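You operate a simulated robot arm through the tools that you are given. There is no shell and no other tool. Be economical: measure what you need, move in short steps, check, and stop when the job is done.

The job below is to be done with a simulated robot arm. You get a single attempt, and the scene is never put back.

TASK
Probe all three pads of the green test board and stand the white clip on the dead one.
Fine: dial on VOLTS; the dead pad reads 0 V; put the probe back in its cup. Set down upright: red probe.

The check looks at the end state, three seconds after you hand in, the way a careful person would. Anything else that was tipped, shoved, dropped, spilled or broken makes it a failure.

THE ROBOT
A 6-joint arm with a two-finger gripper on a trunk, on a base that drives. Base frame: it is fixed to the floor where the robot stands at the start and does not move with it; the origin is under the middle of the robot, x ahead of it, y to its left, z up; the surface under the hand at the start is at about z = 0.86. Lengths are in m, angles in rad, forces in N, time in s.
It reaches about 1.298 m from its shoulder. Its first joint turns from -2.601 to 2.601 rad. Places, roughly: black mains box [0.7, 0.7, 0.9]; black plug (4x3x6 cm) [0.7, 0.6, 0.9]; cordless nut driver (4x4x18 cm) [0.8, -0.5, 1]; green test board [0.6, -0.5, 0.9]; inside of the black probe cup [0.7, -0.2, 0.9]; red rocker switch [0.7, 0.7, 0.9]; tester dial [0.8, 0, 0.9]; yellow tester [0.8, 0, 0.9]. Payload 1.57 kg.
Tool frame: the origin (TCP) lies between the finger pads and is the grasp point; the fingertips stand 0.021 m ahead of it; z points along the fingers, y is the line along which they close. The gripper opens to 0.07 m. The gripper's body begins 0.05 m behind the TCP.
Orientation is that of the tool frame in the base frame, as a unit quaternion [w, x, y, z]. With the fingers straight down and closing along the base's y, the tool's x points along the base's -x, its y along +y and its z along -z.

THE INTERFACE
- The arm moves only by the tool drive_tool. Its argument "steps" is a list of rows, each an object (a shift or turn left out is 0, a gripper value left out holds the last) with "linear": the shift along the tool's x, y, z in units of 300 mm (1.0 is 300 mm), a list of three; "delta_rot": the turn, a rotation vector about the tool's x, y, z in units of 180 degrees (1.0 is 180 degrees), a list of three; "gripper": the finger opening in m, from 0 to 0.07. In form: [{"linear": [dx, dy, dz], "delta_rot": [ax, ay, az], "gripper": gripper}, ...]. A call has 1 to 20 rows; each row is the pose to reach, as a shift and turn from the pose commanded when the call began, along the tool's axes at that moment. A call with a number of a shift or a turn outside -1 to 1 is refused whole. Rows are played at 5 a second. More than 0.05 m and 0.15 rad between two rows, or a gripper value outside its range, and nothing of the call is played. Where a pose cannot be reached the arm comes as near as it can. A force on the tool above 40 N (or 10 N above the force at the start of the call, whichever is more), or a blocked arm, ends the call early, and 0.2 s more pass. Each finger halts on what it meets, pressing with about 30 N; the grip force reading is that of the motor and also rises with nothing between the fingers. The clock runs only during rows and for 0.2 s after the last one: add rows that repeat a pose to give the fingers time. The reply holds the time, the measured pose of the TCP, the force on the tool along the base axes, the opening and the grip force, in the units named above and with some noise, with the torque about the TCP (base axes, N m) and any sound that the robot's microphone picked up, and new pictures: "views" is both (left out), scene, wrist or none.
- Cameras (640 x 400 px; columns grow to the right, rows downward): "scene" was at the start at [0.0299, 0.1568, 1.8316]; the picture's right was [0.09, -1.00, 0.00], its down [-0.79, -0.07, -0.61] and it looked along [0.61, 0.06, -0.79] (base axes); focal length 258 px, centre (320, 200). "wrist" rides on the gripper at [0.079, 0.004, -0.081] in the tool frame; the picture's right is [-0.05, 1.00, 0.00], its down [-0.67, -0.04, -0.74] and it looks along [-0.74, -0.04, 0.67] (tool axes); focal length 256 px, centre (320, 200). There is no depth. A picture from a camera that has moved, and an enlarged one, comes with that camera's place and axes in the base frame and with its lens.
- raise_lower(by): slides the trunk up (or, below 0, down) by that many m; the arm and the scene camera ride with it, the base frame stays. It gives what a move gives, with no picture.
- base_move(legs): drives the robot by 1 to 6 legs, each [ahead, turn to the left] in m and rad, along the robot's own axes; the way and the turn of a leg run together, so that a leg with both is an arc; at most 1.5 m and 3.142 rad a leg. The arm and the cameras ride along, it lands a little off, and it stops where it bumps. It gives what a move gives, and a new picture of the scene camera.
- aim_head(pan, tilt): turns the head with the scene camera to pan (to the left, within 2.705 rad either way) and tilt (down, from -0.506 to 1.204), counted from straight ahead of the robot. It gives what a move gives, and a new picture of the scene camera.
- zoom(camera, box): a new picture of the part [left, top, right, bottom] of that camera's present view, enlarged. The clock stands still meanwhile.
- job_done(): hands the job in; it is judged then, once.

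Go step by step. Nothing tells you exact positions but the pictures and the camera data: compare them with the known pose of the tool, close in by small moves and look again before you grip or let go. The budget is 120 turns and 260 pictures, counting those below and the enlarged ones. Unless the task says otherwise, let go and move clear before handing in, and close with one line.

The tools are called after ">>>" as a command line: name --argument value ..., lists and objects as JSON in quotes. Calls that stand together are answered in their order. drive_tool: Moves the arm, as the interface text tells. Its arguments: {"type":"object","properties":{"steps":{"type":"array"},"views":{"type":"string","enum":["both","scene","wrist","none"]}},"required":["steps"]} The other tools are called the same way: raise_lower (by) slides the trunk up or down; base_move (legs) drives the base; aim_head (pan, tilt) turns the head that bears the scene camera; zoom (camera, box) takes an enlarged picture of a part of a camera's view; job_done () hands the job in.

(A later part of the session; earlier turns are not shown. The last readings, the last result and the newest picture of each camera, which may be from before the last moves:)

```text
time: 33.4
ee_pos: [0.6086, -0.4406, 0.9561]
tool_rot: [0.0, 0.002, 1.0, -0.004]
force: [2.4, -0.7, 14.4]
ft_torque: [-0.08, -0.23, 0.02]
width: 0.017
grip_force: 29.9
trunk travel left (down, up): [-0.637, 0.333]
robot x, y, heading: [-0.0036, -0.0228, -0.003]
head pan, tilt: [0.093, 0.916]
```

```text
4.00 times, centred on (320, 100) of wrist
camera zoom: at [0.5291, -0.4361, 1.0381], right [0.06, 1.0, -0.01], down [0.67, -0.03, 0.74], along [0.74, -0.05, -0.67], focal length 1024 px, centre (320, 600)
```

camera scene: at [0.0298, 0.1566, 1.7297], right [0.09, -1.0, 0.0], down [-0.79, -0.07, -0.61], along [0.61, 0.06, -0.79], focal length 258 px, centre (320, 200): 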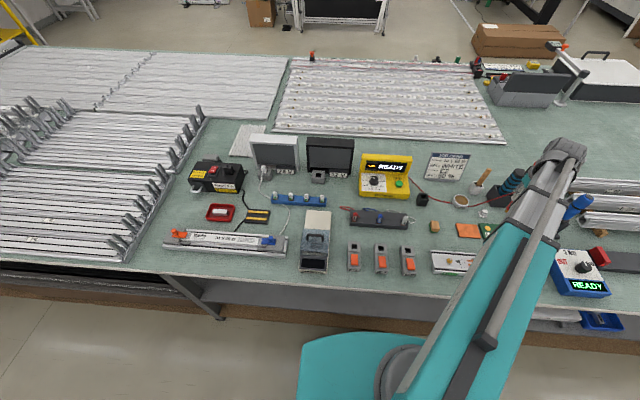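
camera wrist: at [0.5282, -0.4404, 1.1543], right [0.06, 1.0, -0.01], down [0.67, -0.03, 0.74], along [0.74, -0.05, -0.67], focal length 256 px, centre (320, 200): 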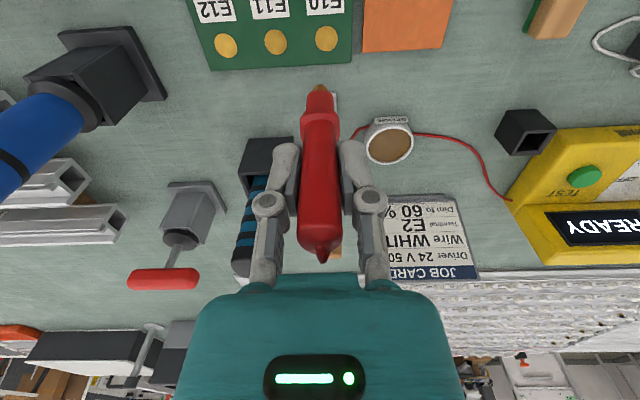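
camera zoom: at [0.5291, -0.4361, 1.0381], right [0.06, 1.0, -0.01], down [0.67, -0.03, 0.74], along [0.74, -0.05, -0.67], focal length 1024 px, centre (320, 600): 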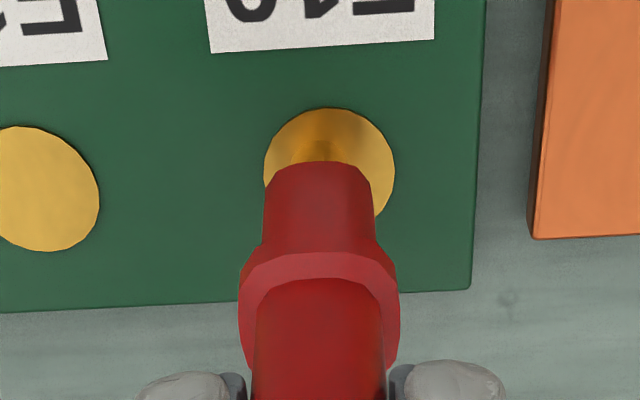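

E10 reads 12 V. I'll raise, move 50 mm to E11 and probe it.

>>> raise_lower --by 0.02

>>> drive_tool --steps '[{"linear": [0, -0.085, 0], "gripper": 0.01}, {"linear": [0, -0.17, 0], "gripper": 0.01}, {"linear": [0, -0.17, 0], "gripper": 0.01}]' --views "none"

>>> raise_lower --by -0.016

>>> zoom --camera "wrist" --box '[200, 20, 440, 170]'

```text
time: 34.1
ee_pos: [0.6078, -0.4423, 0.9754]
tool_rot: [-0.002, 0.002, 1.0, -0.002]
force: [0.6, 0.5, -0.1]
ft_torque: [-0.01, -0.01, -0.02]
width: 0.0168
grip_force: 30.5
trunk travel left (down, up): [-0.657, 0.313]
robot x, y, heading: [0.0027, -0.0177, -0.004]
head pan, tilt: [0.093, 0.916]
```

```text
time: 34.9
ee_pos: [0.6077, -0.4915, 0.9745]
tool_rot: [-0.001, 0.001, 1.0, -0.002]
force: [0.8, -0.9, -0.9]
ft_torque: [0.02, 0.01, 0.04]
width: 0.017
grip_force: 30.4
trunk travel left (down, up): [-0.657, 0.313]
robot x, y, heading: [0.0003, -0.0182, -0.003]
head pan, tilt: [0.093, 0.916]
```

```text
time: 35.5
ee_pos: [0.607, -0.4917, 0.9588]
tool_rot: [-0.001, 0.003, 1.0, -0.003]
force: [0.7, 1.0, 0.0]
ft_torque: [0.0, -0.02, 0.0]
width: 0.017
grip_force: 29.9
trunk travel left (down, up): [-0.641, 0.329]
robot x, y, heading: [-0.001, -0.0164, 0.001]
head pan, tilt: [0.093, 0.916]
```

```text
2.67 times, centred on (320, 95) of wrist
camera zoom: at [0.5292, -0.4872, 1.0413], right [0.06, 1.0, -0.01], down [0.67, -0.03, 0.74], along [0.74, -0.05, -0.67], focal length 683 px, centre (320, 480)
```

zoom: 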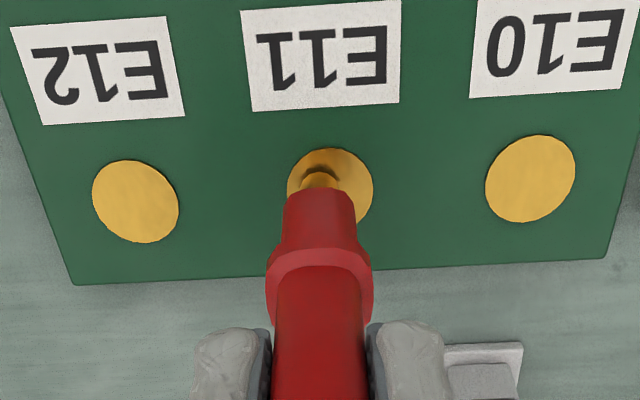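

The tip is over E11. I'll make contact.

>>> raise_lower --by -0.0035

>>> zoom --camera "scene" --box '[350, 130, 450, 190]'

```text
time: 36.1
ee_pos: [0.6083, -0.4925, 0.9561]
tool_rot: [-0.001, 0.002, 1.0, -0.003]
force: [0.6, -0.1, 6.1]
ft_torque: [-0.08, -0.11, 0.0]
width: 0.0168
grip_force: 29.8
trunk travel left (down, up): [-0.637, 0.333]
robot x, y, heading: [0.0008, -0.022, -0.001]
head pan, tilt: [0.093, 0.916]
```

```text
6.40 times, centred on (400, 160) of scene
camera zoom: at [0.0294, 0.1571, 1.6132], right [0.09, -1.0, 0.0], down [-0.79, -0.07, -0.61], along [0.61, 0.06, -0.79], focal length 1654 px, centre (-192, 456)
```

zoom: 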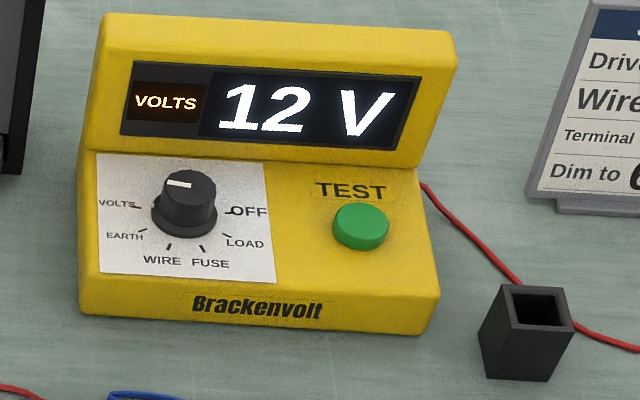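

E11 reads 12 V. I'll lift, confirm the display clears, and go on to E12.

>>> raise_lower --by 0.02

>>> zoom --camera "scene" --box '[350, 130, 450, 190]'

>>> drive_tool --steps '[{"linear": [0, -0.085, 0], "gripper": 0.01}, {"linear": [0, -0.165, 0], "gripper": 0.01}, {"linear": [0, -0.165, 0], "gripper": 0.01}]' --views "none"

>>> raise_lower --by -0.016

>>> zoom --camera "wrist" --box '[200, 20, 440, 170]'

```text
time: 36.7
ee_pos: [0.6084, -0.4919, 0.9752]
tool_rot: [-0.001, 0.002, 1.0, -0.002]
force: [0.5, -0.9, -0.4]
ft_torque: [0.0, 0.0, -0.01]
width: 0.0171
grip_force: 30.1
trunk travel left (down, up): [-0.657, 0.313]
robot x, y, heading: [0.0006, -0.0181, -0.0]
head pan, tilt: [0.093, 0.916]
```

```text
6.40 times, centred on (400, 160) of scene
camera zoom: at [0.0299, 0.1567, 1.6332], right [0.09, -1.0, 0.0], down [-0.79, -0.07, -0.61], along [0.61, 0.06, -0.79], focal length 1654 px, centre (-192, 456)
```

zoom: 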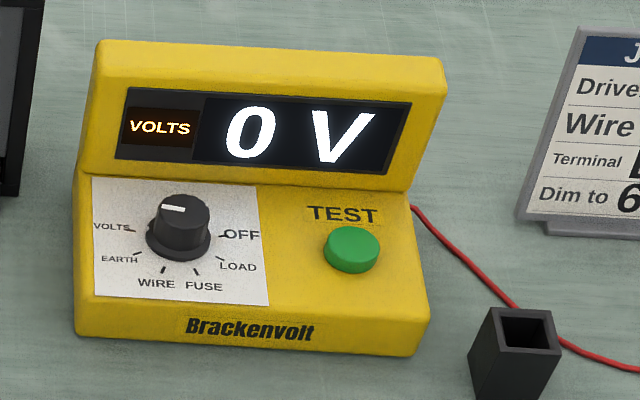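

```text
time: 37.5
ee_pos: [0.6085, -0.5409, 0.9756]
tool_rot: [-0.001, 0.002, 1.0, -0.003]
force: [-0.5, -0.2, -0.6]
ft_torque: [0.02, 0.0, 0.02]
width: 0.0169
grip_force: 29.9
trunk travel left (down, up): [-0.657, 0.313]
robot x, y, heading: [0.0007, -0.0175, 0.001]
head pan, tilt: [0.093, 0.916]
```

```text
time: 38.2
ee_pos: [0.6077, -0.5414, 0.9594]
tool_rot: [-0.001, 0.002, 1.0, -0.002]
force: [0.4, 0.0, -0.8]
ft_torque: [0.03, 0.03, -0.02]
width: 0.0167
grip_force: 29.5
trunk travel left (down, up): [-0.641, 0.329]
robot x, y, heading: [0.0014, -0.0161, -0.002]
head pan, tilt: [0.093, 0.916]
```

```text
2.67 times, centred on (320, 95) of wrist
camera zoom: at [0.5288, -0.5364, 1.0418], right [0.06, 1.0, -0.01], down [0.67, -0.03, 0.74], along [0.74, -0.05, -0.67], focal length 683 px, centre (320, 480)
```

zoom: 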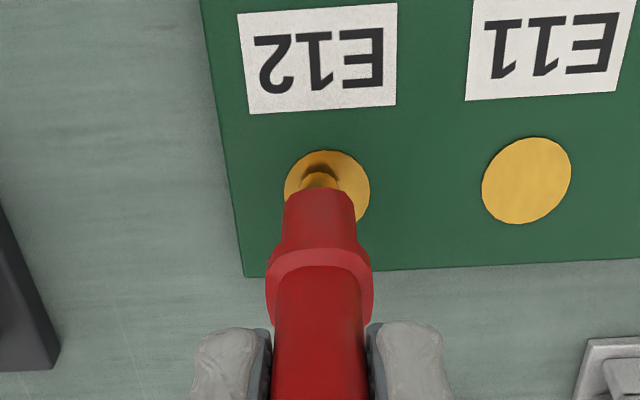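

The display changed to 0 V after E11, so it lags or holds readings. I'll check it now, then touch E12 with a longer dwell.

>>> zoom --camera "scene" --box '[350, 130, 450, 190]'

>>> raise_lower --by -0.0035

>>> zoom --camera "scene" --box '[350, 130, 450, 190]'

>>> drive_tool --steps '[{"gripper": 0.01}, {"gripper": 0.01}, {"gripper": 0.01}, {"gripper": 0.01}, {"gripper": 0.01}, {"gripper": 0.01}]' --views "none"

>>> zoom --camera "scene" --box '[350, 130, 450, 190]'

```text
6.40 times, centred on (400, 160) of scene
camera zoom: at [0.0298, 0.1568, 1.6171], right [0.09, -1.0, 0.0], down [-0.79, -0.07, -0.61], along [0.61, 0.06, -0.79], focal length 1654 px, centre (-192, 456)
```

zoom: 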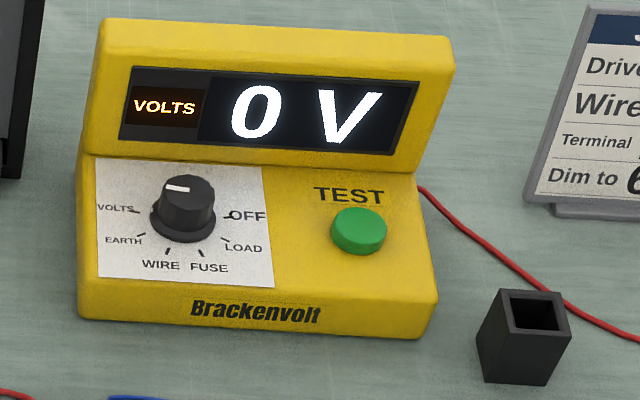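

```text
time: 38.7
ee_pos: [0.6076, -0.5414, 0.9559]
tool_rot: [-0.001, 0.002, 1.0, -0.002]
force: [0.0, -0.5, -0.1]
ft_torque: [0.01, 0.01, 0.0]
width: 0.0168
grip_force: 29.2
trunk travel left (down, up): [-0.638, 0.332]
robot x, y, heading: [-0.0027, -0.017, 0.0]
head pan, tilt: [0.093, 0.916]
```

```text
6.40 times, centred on (400, 160) of scene
camera zoom: at [0.0298, 0.1568, 1.6136], right [0.09, -1.0, 0.0], down [-0.79, -0.07, -0.61], along [0.61, 0.06, -0.79], focal length 1654 px, centre (-192, 456)
```

zoom: 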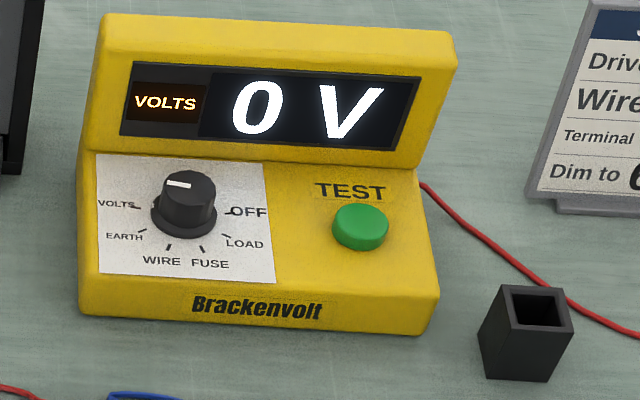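

```text
time: 40.1
ee_pos: [0.6089, -0.5394, 0.9567]
tool_rot: [-0.001, 0.001, 1.0, -0.003]
force: [0.7, 0.6, -0.1]
ft_torque: [0.02, 0.02, -0.02]
width: 0.0169
grip_force: 30.5
trunk travel left (down, up): [-0.638, 0.332]
robot x, y, heading: [0.0022, -0.015, -0.004]
head pan, tilt: [0.093, 0.916]
```

```text
6.40 times, centred on (400, 160) of scene
camera zoom: at [0.0298, 0.1568, 1.6136], right [0.09, -1.0, 0.0], down [-0.79, -0.07, -0.61], along [0.61, 0.06, -0.79], focal length 1654 px, centre (-192, 456)
```

zoom: 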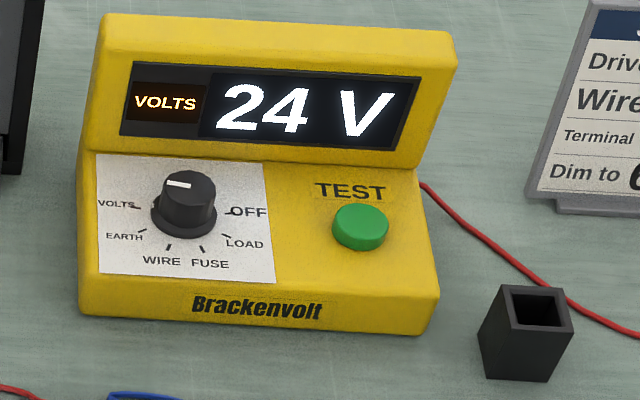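

E12 reads 24 V with a dwell, so readings hold and lag. I'll re-probe E11 with a dwell to confirm the 0 V.

>>> raise_lower --by 0.02

>>> drive_tool --steps '[{"linear": [0, 0.085, 0], "gripper": 0.01}, {"linear": [0, 0.17, 0], "gripper": 0.01}, {"linear": [0, 0.17, 0], "gripper": 0.01}]' --views "none"

>>> raise_lower --by -0.02

>>> drive_tool --steps '[{"gripper": 0.01}, {"gripper": 0.01}, {"gripper": 0.01}, {"gripper": 0.01}, {"gripper": 0.01}, {"gripper": 0.01}]' --views "none"

>>> zoom --camera "scene" --box '[350, 130, 450, 190]'

```text
time: 40.8
ee_pos: [0.6076, -0.5421, 0.9764]
tool_rot: [-0.001, 0.002, 1.0, -0.003]
force: [-0.7, -0.2, -0.6]
ft_torque: [0.01, 0.0, 0.01]
width: 0.017
grip_force: 30.6
trunk travel left (down, up): [-0.658, 0.312]
robot x, y, heading: [0.0002, -0.0185, -0.007]
head pan, tilt: [0.093, 0.916]
```

```text
time: 41.6
ee_pos: [0.6078, -0.4899, 0.9771]
tool_rot: [-0.001, 0.002, 1.0, -0.002]
force: [0.7, -0.5, -1.1]
ft_torque: [-0.01, 0.0, -0.04]
width: 0.017
grip_force: 30.1
trunk travel left (down, up): [-0.658, 0.312]
robot x, y, heading: [0.0009, -0.02, -0.001]
head pan, tilt: [0.093, 0.916]
```

```text
time: 42.2
ee_pos: [0.6069, -0.4908, 0.956]
tool_rot: [-0.001, 0.001, 1.0, -0.002]
force: [1.2, -0.9, -0.9]
ft_torque: [-0.02, 0.0, -0.02]
width: 0.0169
grip_force: 29.7
trunk travel left (down, up): [-0.638, 0.332]
robot x, y, heading: [-0.0001, -0.0166, -0.001]
head pan, tilt: [0.093, 0.916]
```

```text
time: 43.6
ee_pos: [0.608, -0.4892, 0.9556]
tool_rot: [-0.001, 0.002, 1.0, -0.003]
force: [0.2, -0.5, -0.1]
ft_torque: [0.0, -0.03, 0.01]
width: 0.0168
grip_force: 29.9
trunk travel left (down, up): [-0.638, 0.332]
robot x, y, heading: [0.0022, -0.019, -0.004]
head pan, tilt: [0.093, 0.916]
```

```text
6.40 times, centred on (400, 160) of scene
camera zoom: at [0.0299, 0.1568, 1.6136], right [0.09, -1.0, 0.0], down [-0.79, -0.07, -0.61], along [0.61, 0.06, -0.79], focal length 1654 px, centre (-192, 456)
```

zoom: 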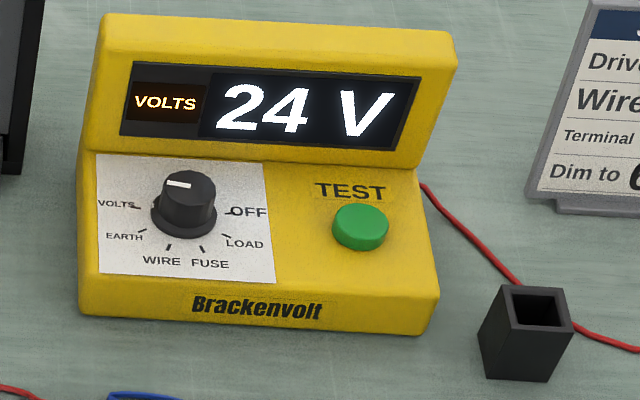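

No contact force yet, so this is the held reading. I'll go 1.5 mm lower and dwell.

>>> raise_lower --by -0.0015

>>> drive_tool --steps '[{"gripper": 0.01}, {"gripper": 0.01}, {"gripper": 0.01}, {"gripper": 0.01}, {"gripper": 0.01}, {"gripper": 0.01}]' --views "none"

>>> zoom --camera "scene" --box '[350, 130, 450, 190]'

```text
time: 44.1
ee_pos: [0.6081, -0.4896, 0.955]
tool_rot: [-0.001, 0.003, 1.0, -0.004]
force: [3.7, -1.0, 17.1]
ft_torque: [-0.09, -0.28, 0.02]
width: 0.0167
grip_force: 30.0
trunk travel left (down, up): [-0.636, 0.334]
robot x, y, heading: [0.0007, -0.0196, -0.0]
head pan, tilt: [0.093, 0.916]
```

```text
time: 45.5
ee_pos: [0.6087, -0.489, 0.9559]
tool_rot: [-0.001, 0.002, 1.0, -0.003]
force: [2.7, -0.3, 18.3]
ft_torque: [-0.04, -0.19, 0.0]
width: 0.017
grip_force: 29.6
trunk travel left (down, up): [-0.636, 0.334]
robot x, y, heading: [-0.0018, -0.0144, 0.001]
head pan, tilt: [0.093, 0.916]
```

```text
6.40 times, centred on (400, 160) of scene
camera zoom: at [0.0285, 0.158, 1.612], right [0.09, -1.0, 0.0], down [-0.79, -0.07, -0.61], along [0.61, 0.06, -0.79], focal length 1654 px, centre (-192, 456)
```

zoom: 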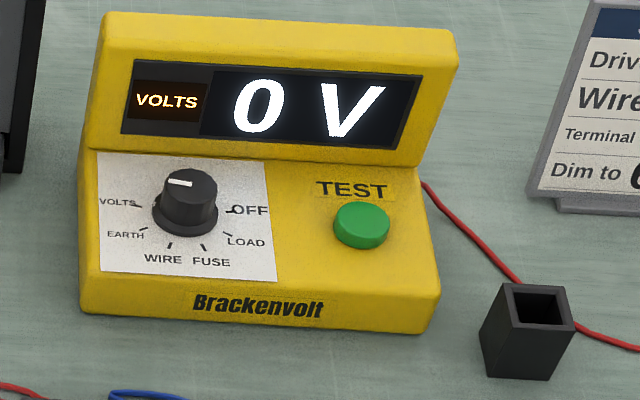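

E11 is confirmed dead at 0 V. Now I'll raise and carry the probe back over its cup.

>>> raise_lower --by 0.118

>>> drive_tool --steps '[{"linear": [0, 0.12, 0], "gripper": 0.01}, {"linear": [0, 0.25, 0], "gripper": 0.01}, {"linear": [0, 0.38, 0], "gripper": 0.01}, {"linear": [0, 0.51, 0], "gripper": 0.01}, {"linear": [0, 0.64, 0], "gripper": 0.01}, {"linear": [0, 0.77, 0], "gripper": 0.01}, {"linear": [-0.06, 0.88, 0], "gripper": 0.01}, {"linear": [-0.17, 0.953, 0], "gripper": 0.01}, {"linear": [-0.28, 0.953, 0], "gripper": 0.01}, {"linear": [-0.367, 0.953, 0], "gripper": 0.01}, {"linear": [-0.367, 0.953, 0], "gripper": 0.01}]' --views "wrist"

>>> zoom --camera "wrist" --box '[240, 0, 400, 100]'

```text
time: 47.0
ee_pos: [0.6081, -0.4905, 1.0728]
tool_rot: [-0.001, 0.001, 1.0, -0.003]
force: [-0.1, 0.7, 0.8]
ft_torque: [-0.02, 0.02, -0.01]
width: 0.0169
grip_force: 29.9
trunk travel left (down, up): [-0.754, 0.216]
robot x, y, heading: [-0.0005, -0.0185, 0.001]
head pan, tilt: [0.093, 0.916]
```

```text
time: 49.4
ee_pos: [0.719, -0.2041, 1.0733]
tool_rot: [-0.001, 0.002, 1.0, -0.003]
force: [0.6, 0.2, -0.6]
ft_torque: [-0.02, 0.01, 0.01]
width: 0.017
grip_force: 30.1
trunk travel left (down, up): [-0.754, 0.216]
robot x, y, heading: [0.0037, -0.0188, -0.004]
head pan, tilt: [0.093, 0.916]
camera wrist: at [0.6401, -0.1995, 1.1548], right [0.06, 1.0, -0.01], down [0.67, -0.03, 0.74], along [0.74, -0.05, -0.67], focal length 256 px, centre (320, 200)
```

wrist: 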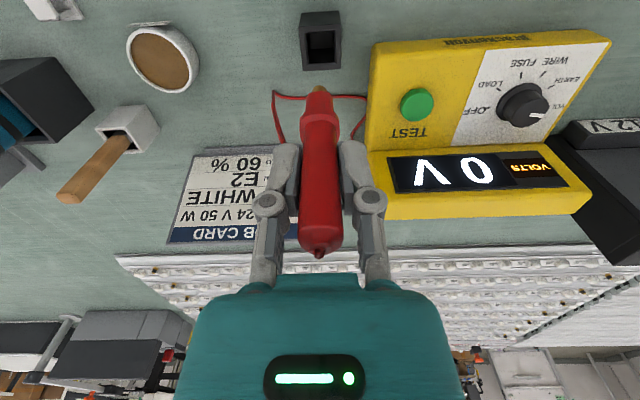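

```text
4.00 times, centred on (320, 50) of wrist
camera zoom: at [0.6401, -0.1995, 1.1548], right [0.06, 1.0, -0.01], down [0.67, -0.03, 0.74], along [0.74, -0.05, -0.67], focal length 1024 px, centre (320, 800)
```

zoom: 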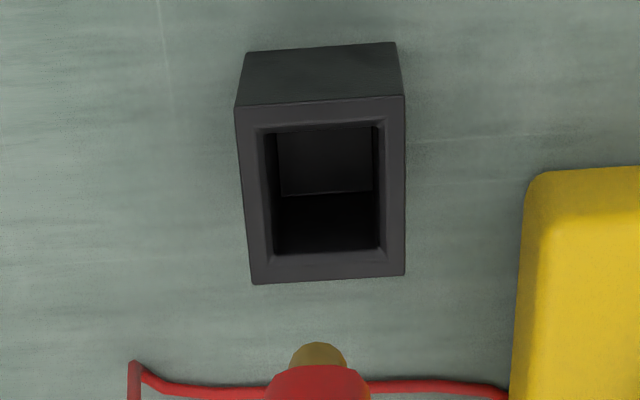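

The cup is straight below the tip. I'll lower to just above the rim and check.

>>> raise_lower --by -0.077

>>> zoom --camera "wrist" --box '[240, 50, 400, 150]'

```text
time: 50.6
ee_pos: [0.7201, -0.2048, 0.9964]
tool_rot: [0.0, 0.002, 1.0, -0.004]
force: [0.1, -0.3, 0.1]
ft_torque: [0.01, -0.05, 0.0]
width: 0.0168
grip_force: 30.0
trunk travel left (down, up): [-0.677, 0.293]
robot x, y, heading: [-0.0015, -0.0228, -0.002]
head pan, tilt: [0.093, 0.916]
```

```text
4.00 times, centred on (320, 100) of wrist
camera zoom: at [0.6399, -0.1998, 1.0778], right [0.06, 1.0, -0.01], down [0.67, -0.03, 0.74], along [0.74, -0.05, -0.67], focal length 1024 px, centre (320, 600)
```

zoom: 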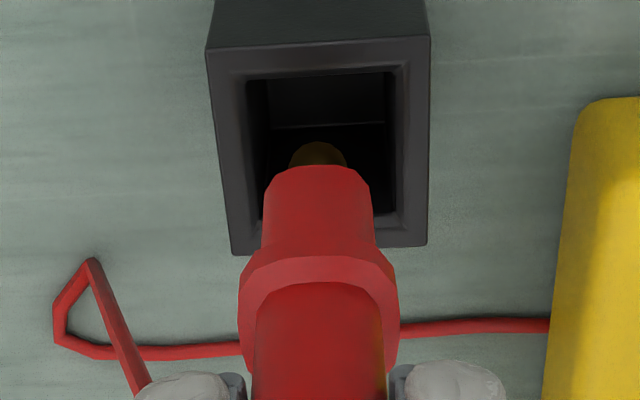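

Centred over the opening. I'll lower almost to the original seat height.

>>> raise_lower --by -0.025

>>> raise_lower --by -0.016

>>> raise_lower --by -0.001

```text
time: 51.3
ee_pos: [0.7182, -0.2038, 0.9709]
tool_rot: [-0.001, 0.001, 1.0, -0.003]
force: [0.8, 0.3, -0.9]
ft_torque: [-0.02, 0.0, 0.01]
width: 0.0173
grip_force: 30.4
trunk travel left (down, up): [-0.652, 0.318]
robot x, y, heading: [0.0006, -0.0162, -0.004]
head pan, tilt: [0.093, 0.916]
```

```text
time: 51.9
ee_pos: [0.717, -0.204, 0.9548]
tool_rot: [-0.001, 0.002, 1.0, -0.002]
force: [-0.8, 0.1, -0.6]
ft_torque: [0.04, 0.02, -0.01]
width: 0.017
grip_force: 30.3
trunk travel left (down, up): [-0.636, 0.334]
robot x, y, heading: [0.001, -0.0175, -0.002]
head pan, tilt: [0.093, 0.916]
```

```text
time: 52.4
ee_pos: [0.7186, -0.2029, 0.9531]
tool_rot: [-0.001, 0.002, 1.0, -0.002]
force: [-0.3, -1.0, -0.4]
ft_torque: [0.03, 0.01, -0.02]
width: 0.0169
grip_force: 30.6
trunk travel left (down, up): [-0.635, 0.335]
robot x, y, heading: [0.0002, -0.0215, 0.001]
head pan, tilt: [0.093, 0.916]
```

No contact yet, so I'll go on by 1 mm steps.

>>> raise_lower --by -0.001

>>> raise_lower --by -0.001

```text
time: 52.9
ee_pos: [0.7182, -0.2039, 0.9525]
tool_rot: [0.0, 0.001, 1.0, -0.002]
force: [0.2, -0.8, -0.9]
ft_torque: [-0.01, 0.01, 0.02]
width: 0.0167
grip_force: 30.1
trunk travel left (down, up): [-0.634, 0.336]
robot x, y, heading: [0.0025, -0.0219, -0.003]
head pan, tilt: [0.093, 0.916]
```

```text
time: 53.4
ee_pos: [0.719, -0.2037, 0.9528]
tool_rot: [-0.001, 0.002, 1.0, -0.002]
force: [0.2, 0.6, 2.4]
ft_torque: [0.0, -0.03, 0.01]
width: 0.0169
grip_force: 30.1
trunk travel left (down, up): [-0.633, 0.337]
robot x, y, heading: [-0.0014, -0.0178, 0.002]
head pan, tilt: [0.093, 0.916]
```

The probe is seated with light contact. I'll open slowly, look, then rise clear.

>>> drive_tool --steps '[{"gripper": 0.02}, {"gripper": 0.025}, {"gripper": 0.035}, {"gripper": 0.045}, {"gripper": 0.05}, {"gripper": 0.05}]' --views "wrist"

>>> raise_lower --by 0.11

>>> zoom --camera "wrist" --box '[160, 0, 480, 200]'

```text
time: 54.8
ee_pos: [0.7185, -0.2046, 0.9516]
tool_rot: [-0.001, 0.002, 1.0, -0.003]
force: [-0.6, 0.3, -0.1]
ft_torque: [-0.02, -0.01, 0.0]
width: 0.0499
grip_force: 0.0
trunk travel left (down, up): [-0.633, 0.337]
robot x, y, heading: [0.0003, -0.0202, -0.005]
head pan, tilt: [0.093, 0.916]
camera wrist: at [0.64, -0.1997, 1.0338], right [0.06, 1.0, -0.01], down [0.67, -0.03, 0.74], along [0.74, -0.05, -0.67], focal length 256 px, centre (320, 200)
```

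wrist: 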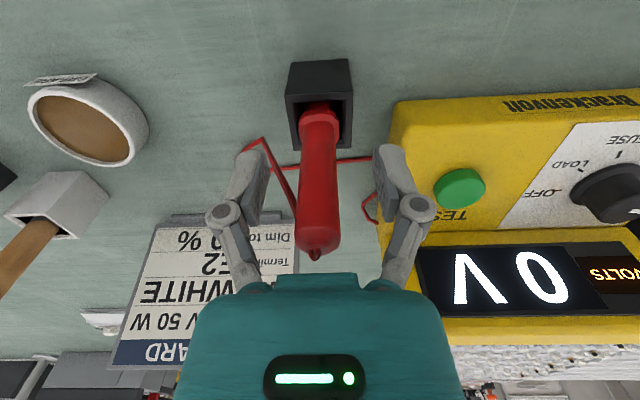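

```text
time: 56.3
ee_pos: [0.7188, -0.2042, 1.0615]
tool_rot: [-0.002, 0.002, 1.0, -0.003]
force: [0.5, -0.1, -0.5]
ft_torque: [0.01, 0.0, 0.03]
width: 0.0501
grip_force: 0.0
trunk travel left (down, up): [-0.743, 0.227]
robot x, y, heading: [0.0034, -0.0189, 0.002]
head pan, tilt: [0.093, 0.916]
```

```text
2.00 times, centred on (320, 100) of wrist
camera zoom: at [0.6401, -0.1997, 1.1437], right [0.06, 1.0, -0.01], down [0.67, -0.03, 0.74], along [0.74, -0.05, -0.67], focal length 512 px, centre (320, 400)
```

zoom: 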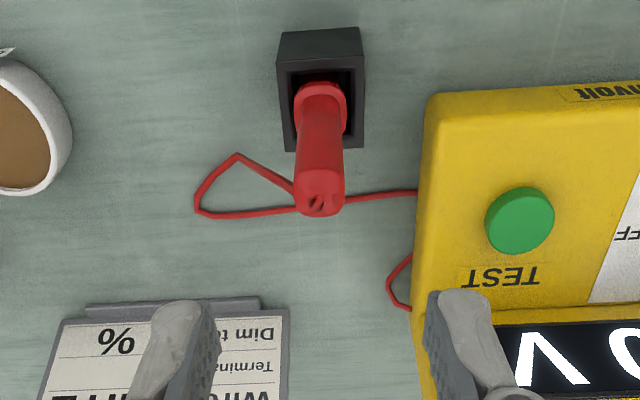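

The probe stands upright in its cup. Next I'll go behind the clip to look at it and its neighbours.

>>> drive_tool --steps '[{"linear": [0.12, 0, 0], "gripper": 0.05}, {"linear": [0.25, -0.08, 0], "gripper": 0.05}, {"linear": [0.327, -0.17, 0], "gripper": 0.05}, {"linear": [0.327, -0.32, 0], "gripper": 0.05}, {"linear": [0.327, -0.47, 0], "gripper": 0.05}, {"linear": [0.327, -0.62, 0], "gripper": 0.05}, {"linear": [0.327, -0.75, 0], "gripper": 0.05}, {"linear": [0.327, -0.8, 0], "gripper": 0.05}, {"linear": [0.327, -0.8, 0], "gripper": 0.05}]'

>>> zoom --camera "wrist" --box '[200, 0, 440, 150]'

>>> zoom --camera "scene" --box '[420, 150, 540, 230]'

```text
time: 58.3
ee_pos: [0.6216, -0.4442, 1.0626]
tool_rot: [-0.001, 0.001, 1.0, -0.003]
force: [-1.0, -0.1, 0.5]
ft_torque: [-0.02, 0.01, 0.01]
width: 0.05
grip_force: 0.0
trunk travel left (down, up): [-0.743, 0.227]
robot x, y, heading: [-0.0015, -0.0206, 0.003]
head pan, tilt: [0.093, 0.916]
camera scene: at [0.0298, 0.1568, 1.7191], right [0.09, -1.0, 0.0], down [-0.79, -0.07, -0.61], along [0.61, 0.06, -0.79], focal length 258 px, centre (320, 200)
camera wrist: at [0.542, -0.4387, 1.1438], right [0.06, 1.0, -0.01], down [0.67, -0.03, 0.74], along [0.74, -0.05, -0.67], focal length 256 px, centre (320, 200)
```

scene: 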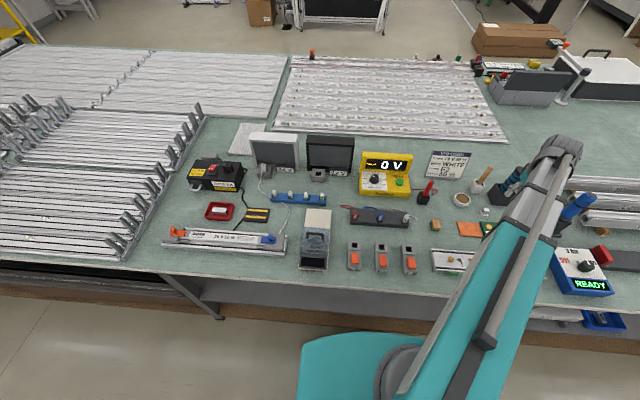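
wrist: 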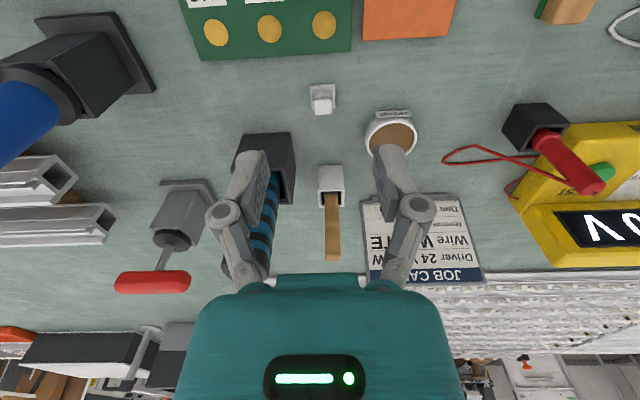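

```text
2.67 times, centred on (320, 75) of wrist
camera zoom: at [0.542, -0.4387, 1.1438], right [0.06, 1.0, -0.01], down [0.67, -0.03, 0.74], along [0.74, -0.05, -0.67], focal length 683 px, centre (320, 533)
```

zoom: 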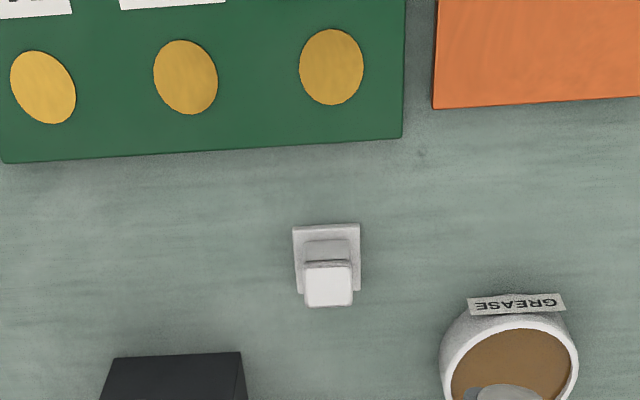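

```text
5.00 times, centred on (480, 190) of scene
camera zoom: at [0.0298, 0.1568, 1.7191], right [0.09, -1.0, 0.0], down [-0.79, -0.07, -0.61], along [0.61, 0.06, -0.79], focal length 1292 px, centre (-480, 250)
```

zoom: 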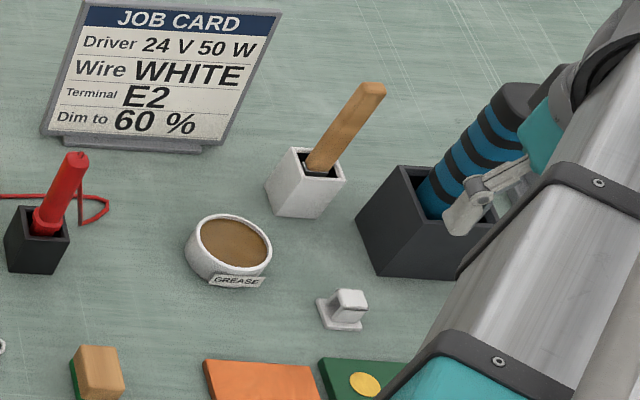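

The clip is at about (0.679,-0.447), its block 20 mm wide on a 28 mm base, top near z=0.885. I'll move above it, lower partway and check alignment.

>>> drive_tool --steps '[{"linear": [-0.1, -0.005, 0], "gripper": 0.04}, {"linear": [-0.191, -0.009, 0], "gripper": 0.04}, {"linear": [-0.191, -0.009, 0], "gripper": 0.04}]' --views "none"

>>> raise_lower --by -0.12

>>> zoom --camera "wrist" --box '[160, 0, 480, 200]'

>>> zoom --camera "scene" --box '[420, 110, 580, 210]'

```text
time: 59.1
ee_pos: [0.6775, -0.4466, 1.0616]
tool_rot: [-0.002, 0.002, 1.0, -0.002]
force: [0.1, 0.4, -0.1]
ft_torque: [-0.01, 0.01, 0.02]
width: 0.04
grip_force: 0.1
trunk travel left (down, up): [-0.743, 0.227]
robot x, y, heading: [0.0007, -0.0151, 0.006]
head pan, tilt: [0.093, 0.916]
```

```text
time: 60.6
ee_pos: [0.6768, -0.4457, 0.9425]
tool_rot: [-0.001, 0.002, 1.0, -0.003]
force: [0.3, 0.4, 0.0]
ft_torque: [0.03, 0.01, 0.0]
width: 0.04
grip_force: 0.0
trunk travel left (down, up): [-0.623, 0.347]
robot x, y, heading: [-0.0021, -0.0204, -0.003]
head pan, tilt: [0.093, 0.916]
```

```text
2.00 times, centred on (320, 100) of wrist
camera zoom: at [0.5982, -0.4411, 1.0239], right [0.06, 1.0, -0.01], down [0.67, -0.03, 0.74], along [0.74, -0.05, -0.67], focal length 512 px, centre (320, 400)
```

zoom: 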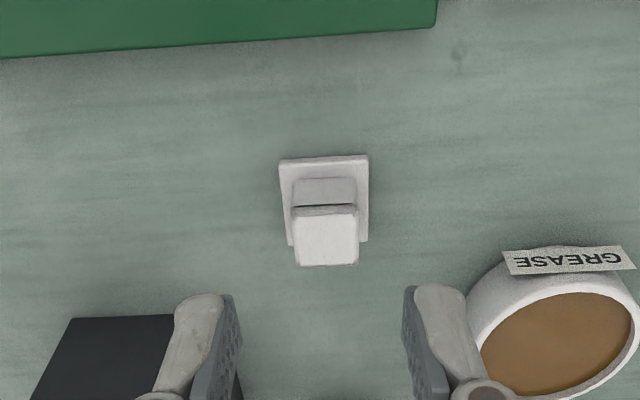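

```text
4.00 times, centred on (500, 160) of scene
camera zoom: at [0.0298, 0.1568, 1.5992], right [0.09, -1.0, 0.0], down [-0.79, -0.07, -0.61], along [0.61, 0.06, -0.79], focal length 1034 px, centre (-400, 360)
```

zoom: 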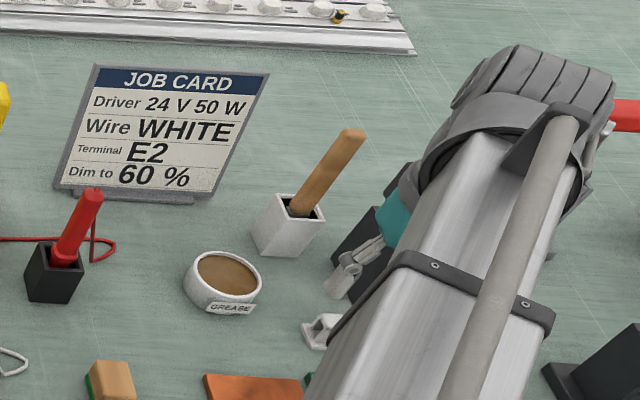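

The hand is aligned with the clip within 2 mm and well clear of the driver. I'll lower to grip the block.

>>> raise_lower --by -0.035

>>> raise_lower --by -0.013

>>> drive_tool --steps '[{"linear": [-0.005, 0, 0], "gripper": 0.04}]' --views "wrist"

```text
time: 61.4
ee_pos: [0.6764, -0.4448, 0.9064]
tool_rot: [-0.001, 0.002, 1.0, -0.003]
force: [0.0, -0.8, -0.3]
ft_torque: [0.02, 0.04, -0.03]
width: 0.0398
grip_force: 0.1
trunk travel left (down, up): [-0.588, 0.382]
robot x, y, heading: [-0.0009, -0.0157, -0.006]
head pan, tilt: [0.093, 0.916]
```

```text
time: 62.0
ee_pos: [0.6772, -0.4455, 0.894]
tool_rot: [-0.001, 0.002, 1.0, -0.003]
force: [-0.7, -0.6, -0.1]
ft_torque: [0.03, 0.0, -0.01]
width: 0.0398
grip_force: 0.0
trunk travel left (down, up): [-0.575, 0.395]
robot x, y, heading: [-0.0003, -0.021, -0.002]
head pan, tilt: [0.093, 0.916]
```

```text
time: 62.4
ee_pos: [0.6782, -0.445, 0.8943]
tool_rot: [-0.001, 0.001, 1.0, -0.003]
force: [-0.8, -0.3, 0.0]
ft_torque: [0.02, -0.02, -0.02]
width: 0.0398
grip_force: 0.0
trunk travel left (down, up): [-0.575, 0.395]
robot x, y, heading: [0.0018, -0.0223, 0.0]
head pan, tilt: [0.093, 0.916]
camera wrist: at [0.5997, -0.441, 0.9758], right [0.06, 1.0, -0.01], down [0.67, -0.03, 0.74], along [0.74, -0.05, -0.67], focal length 256 px, centre (320, 200)
```

wrist: 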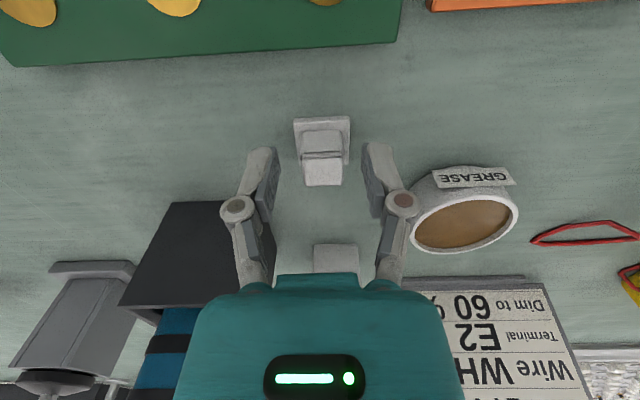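

The block lies between the fingertips, so I'll close.

>>> drive_tool --steps '[{"gripper": 0.03}, {"gripper": 0.022}, {"gripper": 0.014}, {"gripper": 0.014}, {"gripper": 0.014}, {"gripper": 0.014}]' --views "wrist"

>>> zoom --camera "wrist" --box '[240, 90, 400, 190]'

```text
time: 63.8
ee_pos: [0.6787, -0.4453, 0.8945]
tool_rot: [-0.001, 0.003, 1.0, -0.002]
force: [-0.2, 0.6, 0.9]
ft_torque: [0.02, -0.01, 0.01]
width: 0.0187
grip_force: 29.4
trunk travel left (down, up): [-0.575, 0.395]
robot x, y, heading: [0.0023, -0.0175, -0.0]
head pan, tilt: [0.093, 0.916]
camera wrist: at [0.5996, -0.441, 0.9759], right [0.06, 1.0, -0.01], down [0.67, -0.03, 0.74], along [0.74, -0.05, -0.67], focal length 256 px, centre (320, 200)
```

wrist: 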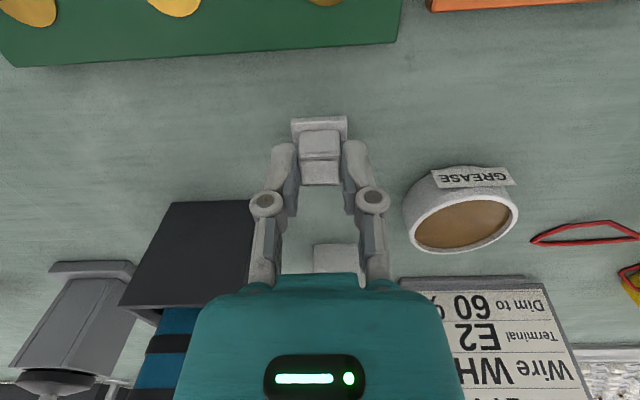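

```text
4.00 times, centred on (320, 140) of wrist
camera zoom: at [0.5996, -0.441, 0.9759], right [0.06, 1.0, -0.01], down [0.67, -0.03, 0.74], along [0.74, -0.05, -0.67], focal length 1024 px, centre (320, 440)
```

zoom: 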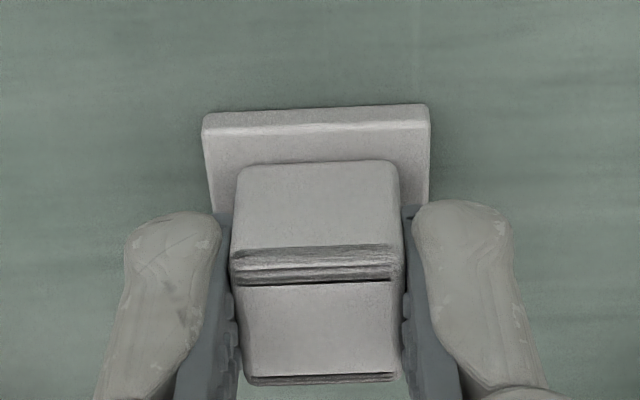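

The clip is gripped. I'll lift 60 mm and carry it over E11.

>>> raise_lower --by 0.06

>>> drive_tool --steps '[{"linear": [0.1, 0, 0], "gripper": 0.014}, {"linear": [0.2, -0.06, 0], "gripper": 0.014}, {"linear": [0.236, -0.157, 0], "gripper": 0.014}, {"linear": [0.236, -0.157, 0], "gripper": 0.014}]' --views "wrist"

>>> zoom --camera "wrist" --box '[200, 30, 440, 180]'

```text
time: 64.8
ee_pos: [0.6789, -0.4464, 0.9541]
tool_rot: [-0.001, 0.001, 1.0, -0.002]
force: [0.7, -0.8, 0.6]
ft_torque: [0.01, -0.02, -0.03]
width: 0.0186
grip_force: 30.5
trunk travel left (down, up): [-0.635, 0.335]
robot x, y, heading: [-0.0015, -0.0194, 0.003]
head pan, tilt: [0.093, 0.916]
```

```text
time: 65.8
ee_pos: [0.6071, -0.4929, 0.9538]
tool_rot: [-0.001, 0.001, 1.0, -0.003]
force: [-0.1, 0.0, 0.0]
ft_torque: [0.0, 0.02, -0.02]
width: 0.0184
grip_force: 29.9
trunk travel left (down, up): [-0.635, 0.335]
robot x, y, heading: [0.0001, -0.0219, -0.004]
head pan, tilt: [0.093, 0.916]
camera wrist: at [0.5288, -0.4886, 1.0357], right [0.06, 1.0, -0.01], down [0.67, -0.03, 0.74], along [0.74, -0.05, -0.67], focal length 256 px, centre (320, 200)
```

wrist: 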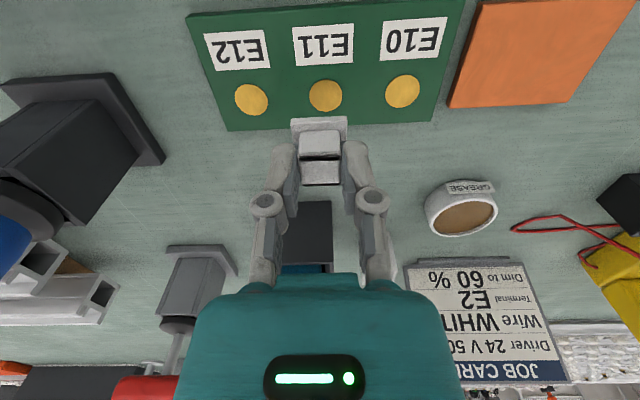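

```text
2.67 times, centred on (320, 105) of wrist
camera zoom: at [0.5288, -0.4886, 1.0357], right [0.06, 1.0, -0.01], down [0.67, -0.03, 0.74], along [0.74, -0.05, -0.67], focal length 683 px, centre (320, 453)
```

zoom: 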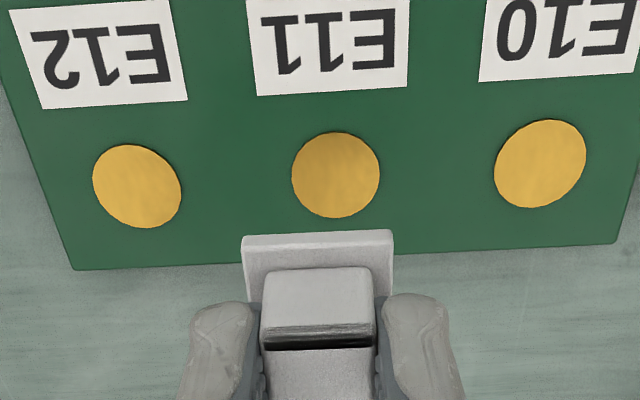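

The clip is about 2 mm off the pad's centre in y. I'll correct this and lower to just above the pad.

>>> drive_tool --steps '[{"linear": [-0.005, 0.008, 0], "gripper": 0.014}, {"linear": [-0.005, 0.008, 0], "gripper": 0.014}]' --views "none"

>>> raise_lower --by -0.042

>>> zoom --camera "wrist" --box '[200, 60, 440, 210]'

```text
time: 66.4
ee_pos: [0.6101, -0.4901, 0.9529]
tool_rot: [-0.001, 0.002, 1.0, -0.003]
force: [-0.7, -0.5, -0.2]
ft_torque: [-0.01, -0.01, -0.01]
width: 0.0183
grip_force: 29.5
trunk travel left (down, up): [-0.635, 0.335]
robot x, y, heading: [0.0011, -0.0166, 0.003]
head pan, tilt: [0.093, 0.916]
```

```text
time: 67.2
ee_pos: [0.6089, -0.4908, 0.9113]
tool_rot: [-0.002, 0.002, 1.0, -0.002]
force: [0.4, -0.2, 0.3]
ft_torque: [0.01, -0.01, -0.05]
width: 0.0186
grip_force: 30.0
trunk travel left (down, up): [-0.593, 0.377]
robot x, y, heading: [-0.0026, -0.0174, -0.001]
head pan, tilt: [0.093, 0.916]
```

```text
2.67 times, centred on (320, 135) of wrist
camera zoom: at [0.5304, -0.4856, 0.9938], right [0.06, 1.0, -0.01], down [0.67, -0.03, 0.74], along [0.74, -0.05, -0.67], focal length 683 px, centre (320, 373)
```

zoom: 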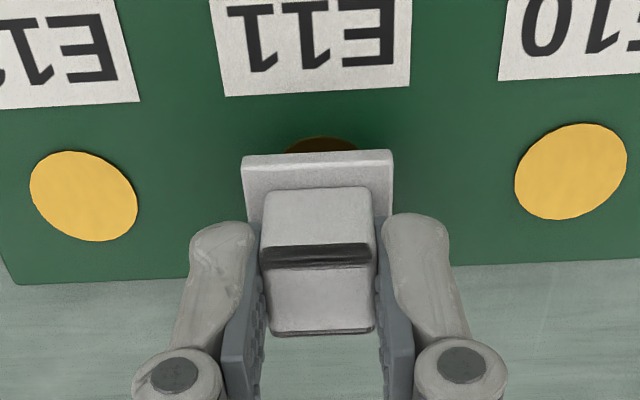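

Well centred. I'll lower in small steps to contact.

>>> raise_lower --by -0.006

>>> raise_lower --by -0.002

>>> raise_lower --by -0.0015

>>> zoom --camera "wrist" --box '[200, 60, 440, 210]'

```text
time: 67.8
ee_pos: [0.6099, -0.489, 0.9071]
tool_rot: [-0.001, 0.002, 1.0, -0.002]
force: [-0.2, 0.4, 0.3]
ft_torque: [-0.01, -0.04, -0.01]
width: 0.0186
grip_force: 29.7
trunk travel left (down, up): [-0.587, 0.383]
robot x, y, heading: [0.0006, -0.0195, -0.0]
head pan, tilt: [0.093, 0.916]
```

```text
time: 68.3
ee_pos: [0.61, -0.4898, 0.9037]
tool_rot: [-0.001, 0.001, 1.0, -0.003]
force: [0.8, -0.5, 1.5]
ft_torque: [0.02, -0.02, 0.0]
width: 0.0184
grip_force: 30.1
trunk travel left (down, up): [-0.585, 0.385]
robot x, y, heading: [-0.0024, -0.0184, -0.004]
head pan, tilt: [0.093, 0.916]
```

```text
time: 68.8
ee_pos: [0.6084, -0.4897, 0.905]
tool_rot: [0.001, 0.002, 1.0, -0.004]
force: [4.6, -2.7, 19.9]
ft_torque: [-0.04, -0.12, -0.01]
width: 0.0184
grip_force: 29.8
trunk travel left (down, up): [-0.584, 0.386]
robot x, y, heading: [0.0027, -0.0213, -0.002]
head pan, tilt: [0.093, 0.916]
```

```text
2.67 times, centred on (320, 135) of wrist
camera zoom: at [0.53, -0.4853, 0.9853], right [0.06, 1.0, -0.01], down [0.67, -0.03, 0.74], along [0.74, -0.05, -0.67], focal length 683 px, centre (320, 373)
```

zoom: 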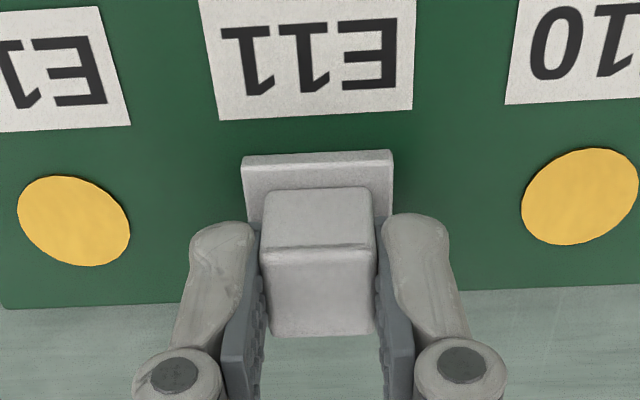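

The clip is on the pad. I'll relieve the pressure by 1 mm, open and rise.

>>> raise_lower --by 0.001

>>> drive_tool --steps '[{"gripper": 0.02}, {"gripper": 0.024}, {"gripper": 0.03}, {"gripper": 0.036}, {"gripper": 0.04}, {"gripper": 0.04}]' --views "wrist"

>>> raise_lower --by 0.1

>>> zoom --camera "wrist" --box '[160, 0, 480, 200]'

```text
time: 69.3
ee_pos: [0.6084, -0.49, 0.9043]
tool_rot: [0.0, 0.002, 1.0, -0.003]
force: [0.8, -0.4, 8.9]
ft_torque: [0.03, -0.02, -0.02]
width: 0.0186
grip_force: 29.7
trunk travel left (down, up): [-0.585, 0.385]
robot x, y, heading: [0.0003, -0.0169, -0.007]
head pan, tilt: [0.093, 0.916]
```

```text
time: 70.7
ee_pos: [0.6092, -0.4902, 0.9031]
tool_rot: [-0.002, 0.002, 1.0, -0.002]
force: [0.4, 0.3, -0.6]
ft_torque: [-0.01, 0.01, 0.04]
width: 0.0401
grip_force: 0.0
trunk travel left (down, up): [-0.585, 0.385]
robot x, y, heading: [0.0018, -0.0193, -0.001]
head pan, tilt: [0.093, 0.916]
camera wrist: at [0.5305, -0.4857, 0.9853], right [0.06, 1.0, -0.01], down [0.67, -0.03, 0.74], along [0.74, -0.05, -0.67], focal length 256 px, centre (320, 200)
```

wrist: 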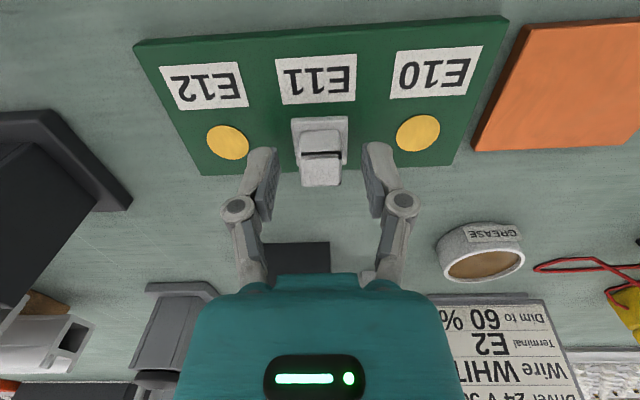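

```text
time: 72.0
ee_pos: [0.6091, -0.49, 1.0038]
tool_rot: [-0.001, 0.002, 1.0, -0.003]
force: [0.1, 0.1, 0.1]
ft_torque: [0.01, -0.02, -0.03]
width: 0.0402
grip_force: 0.1
trunk travel left (down, up): [-0.685, 0.285]
robot x, y, heading: [0.0031, -0.0173, -0.004]
head pan, tilt: [0.093, 0.916]
```

```text
2.00 times, centred on (320, 100) of wrist
camera zoom: at [0.5305, -0.4857, 1.0853], right [0.06, 1.0, -0.01], down [0.67, -0.03, 0.74], along [0.74, -0.05, -0.67], focal length 512 px, centre (320, 400)
```

zoom: 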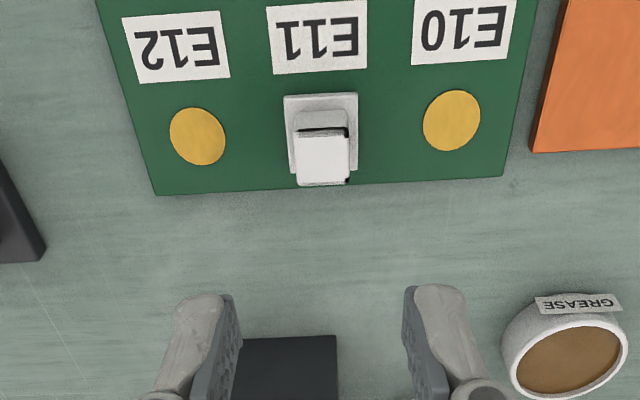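

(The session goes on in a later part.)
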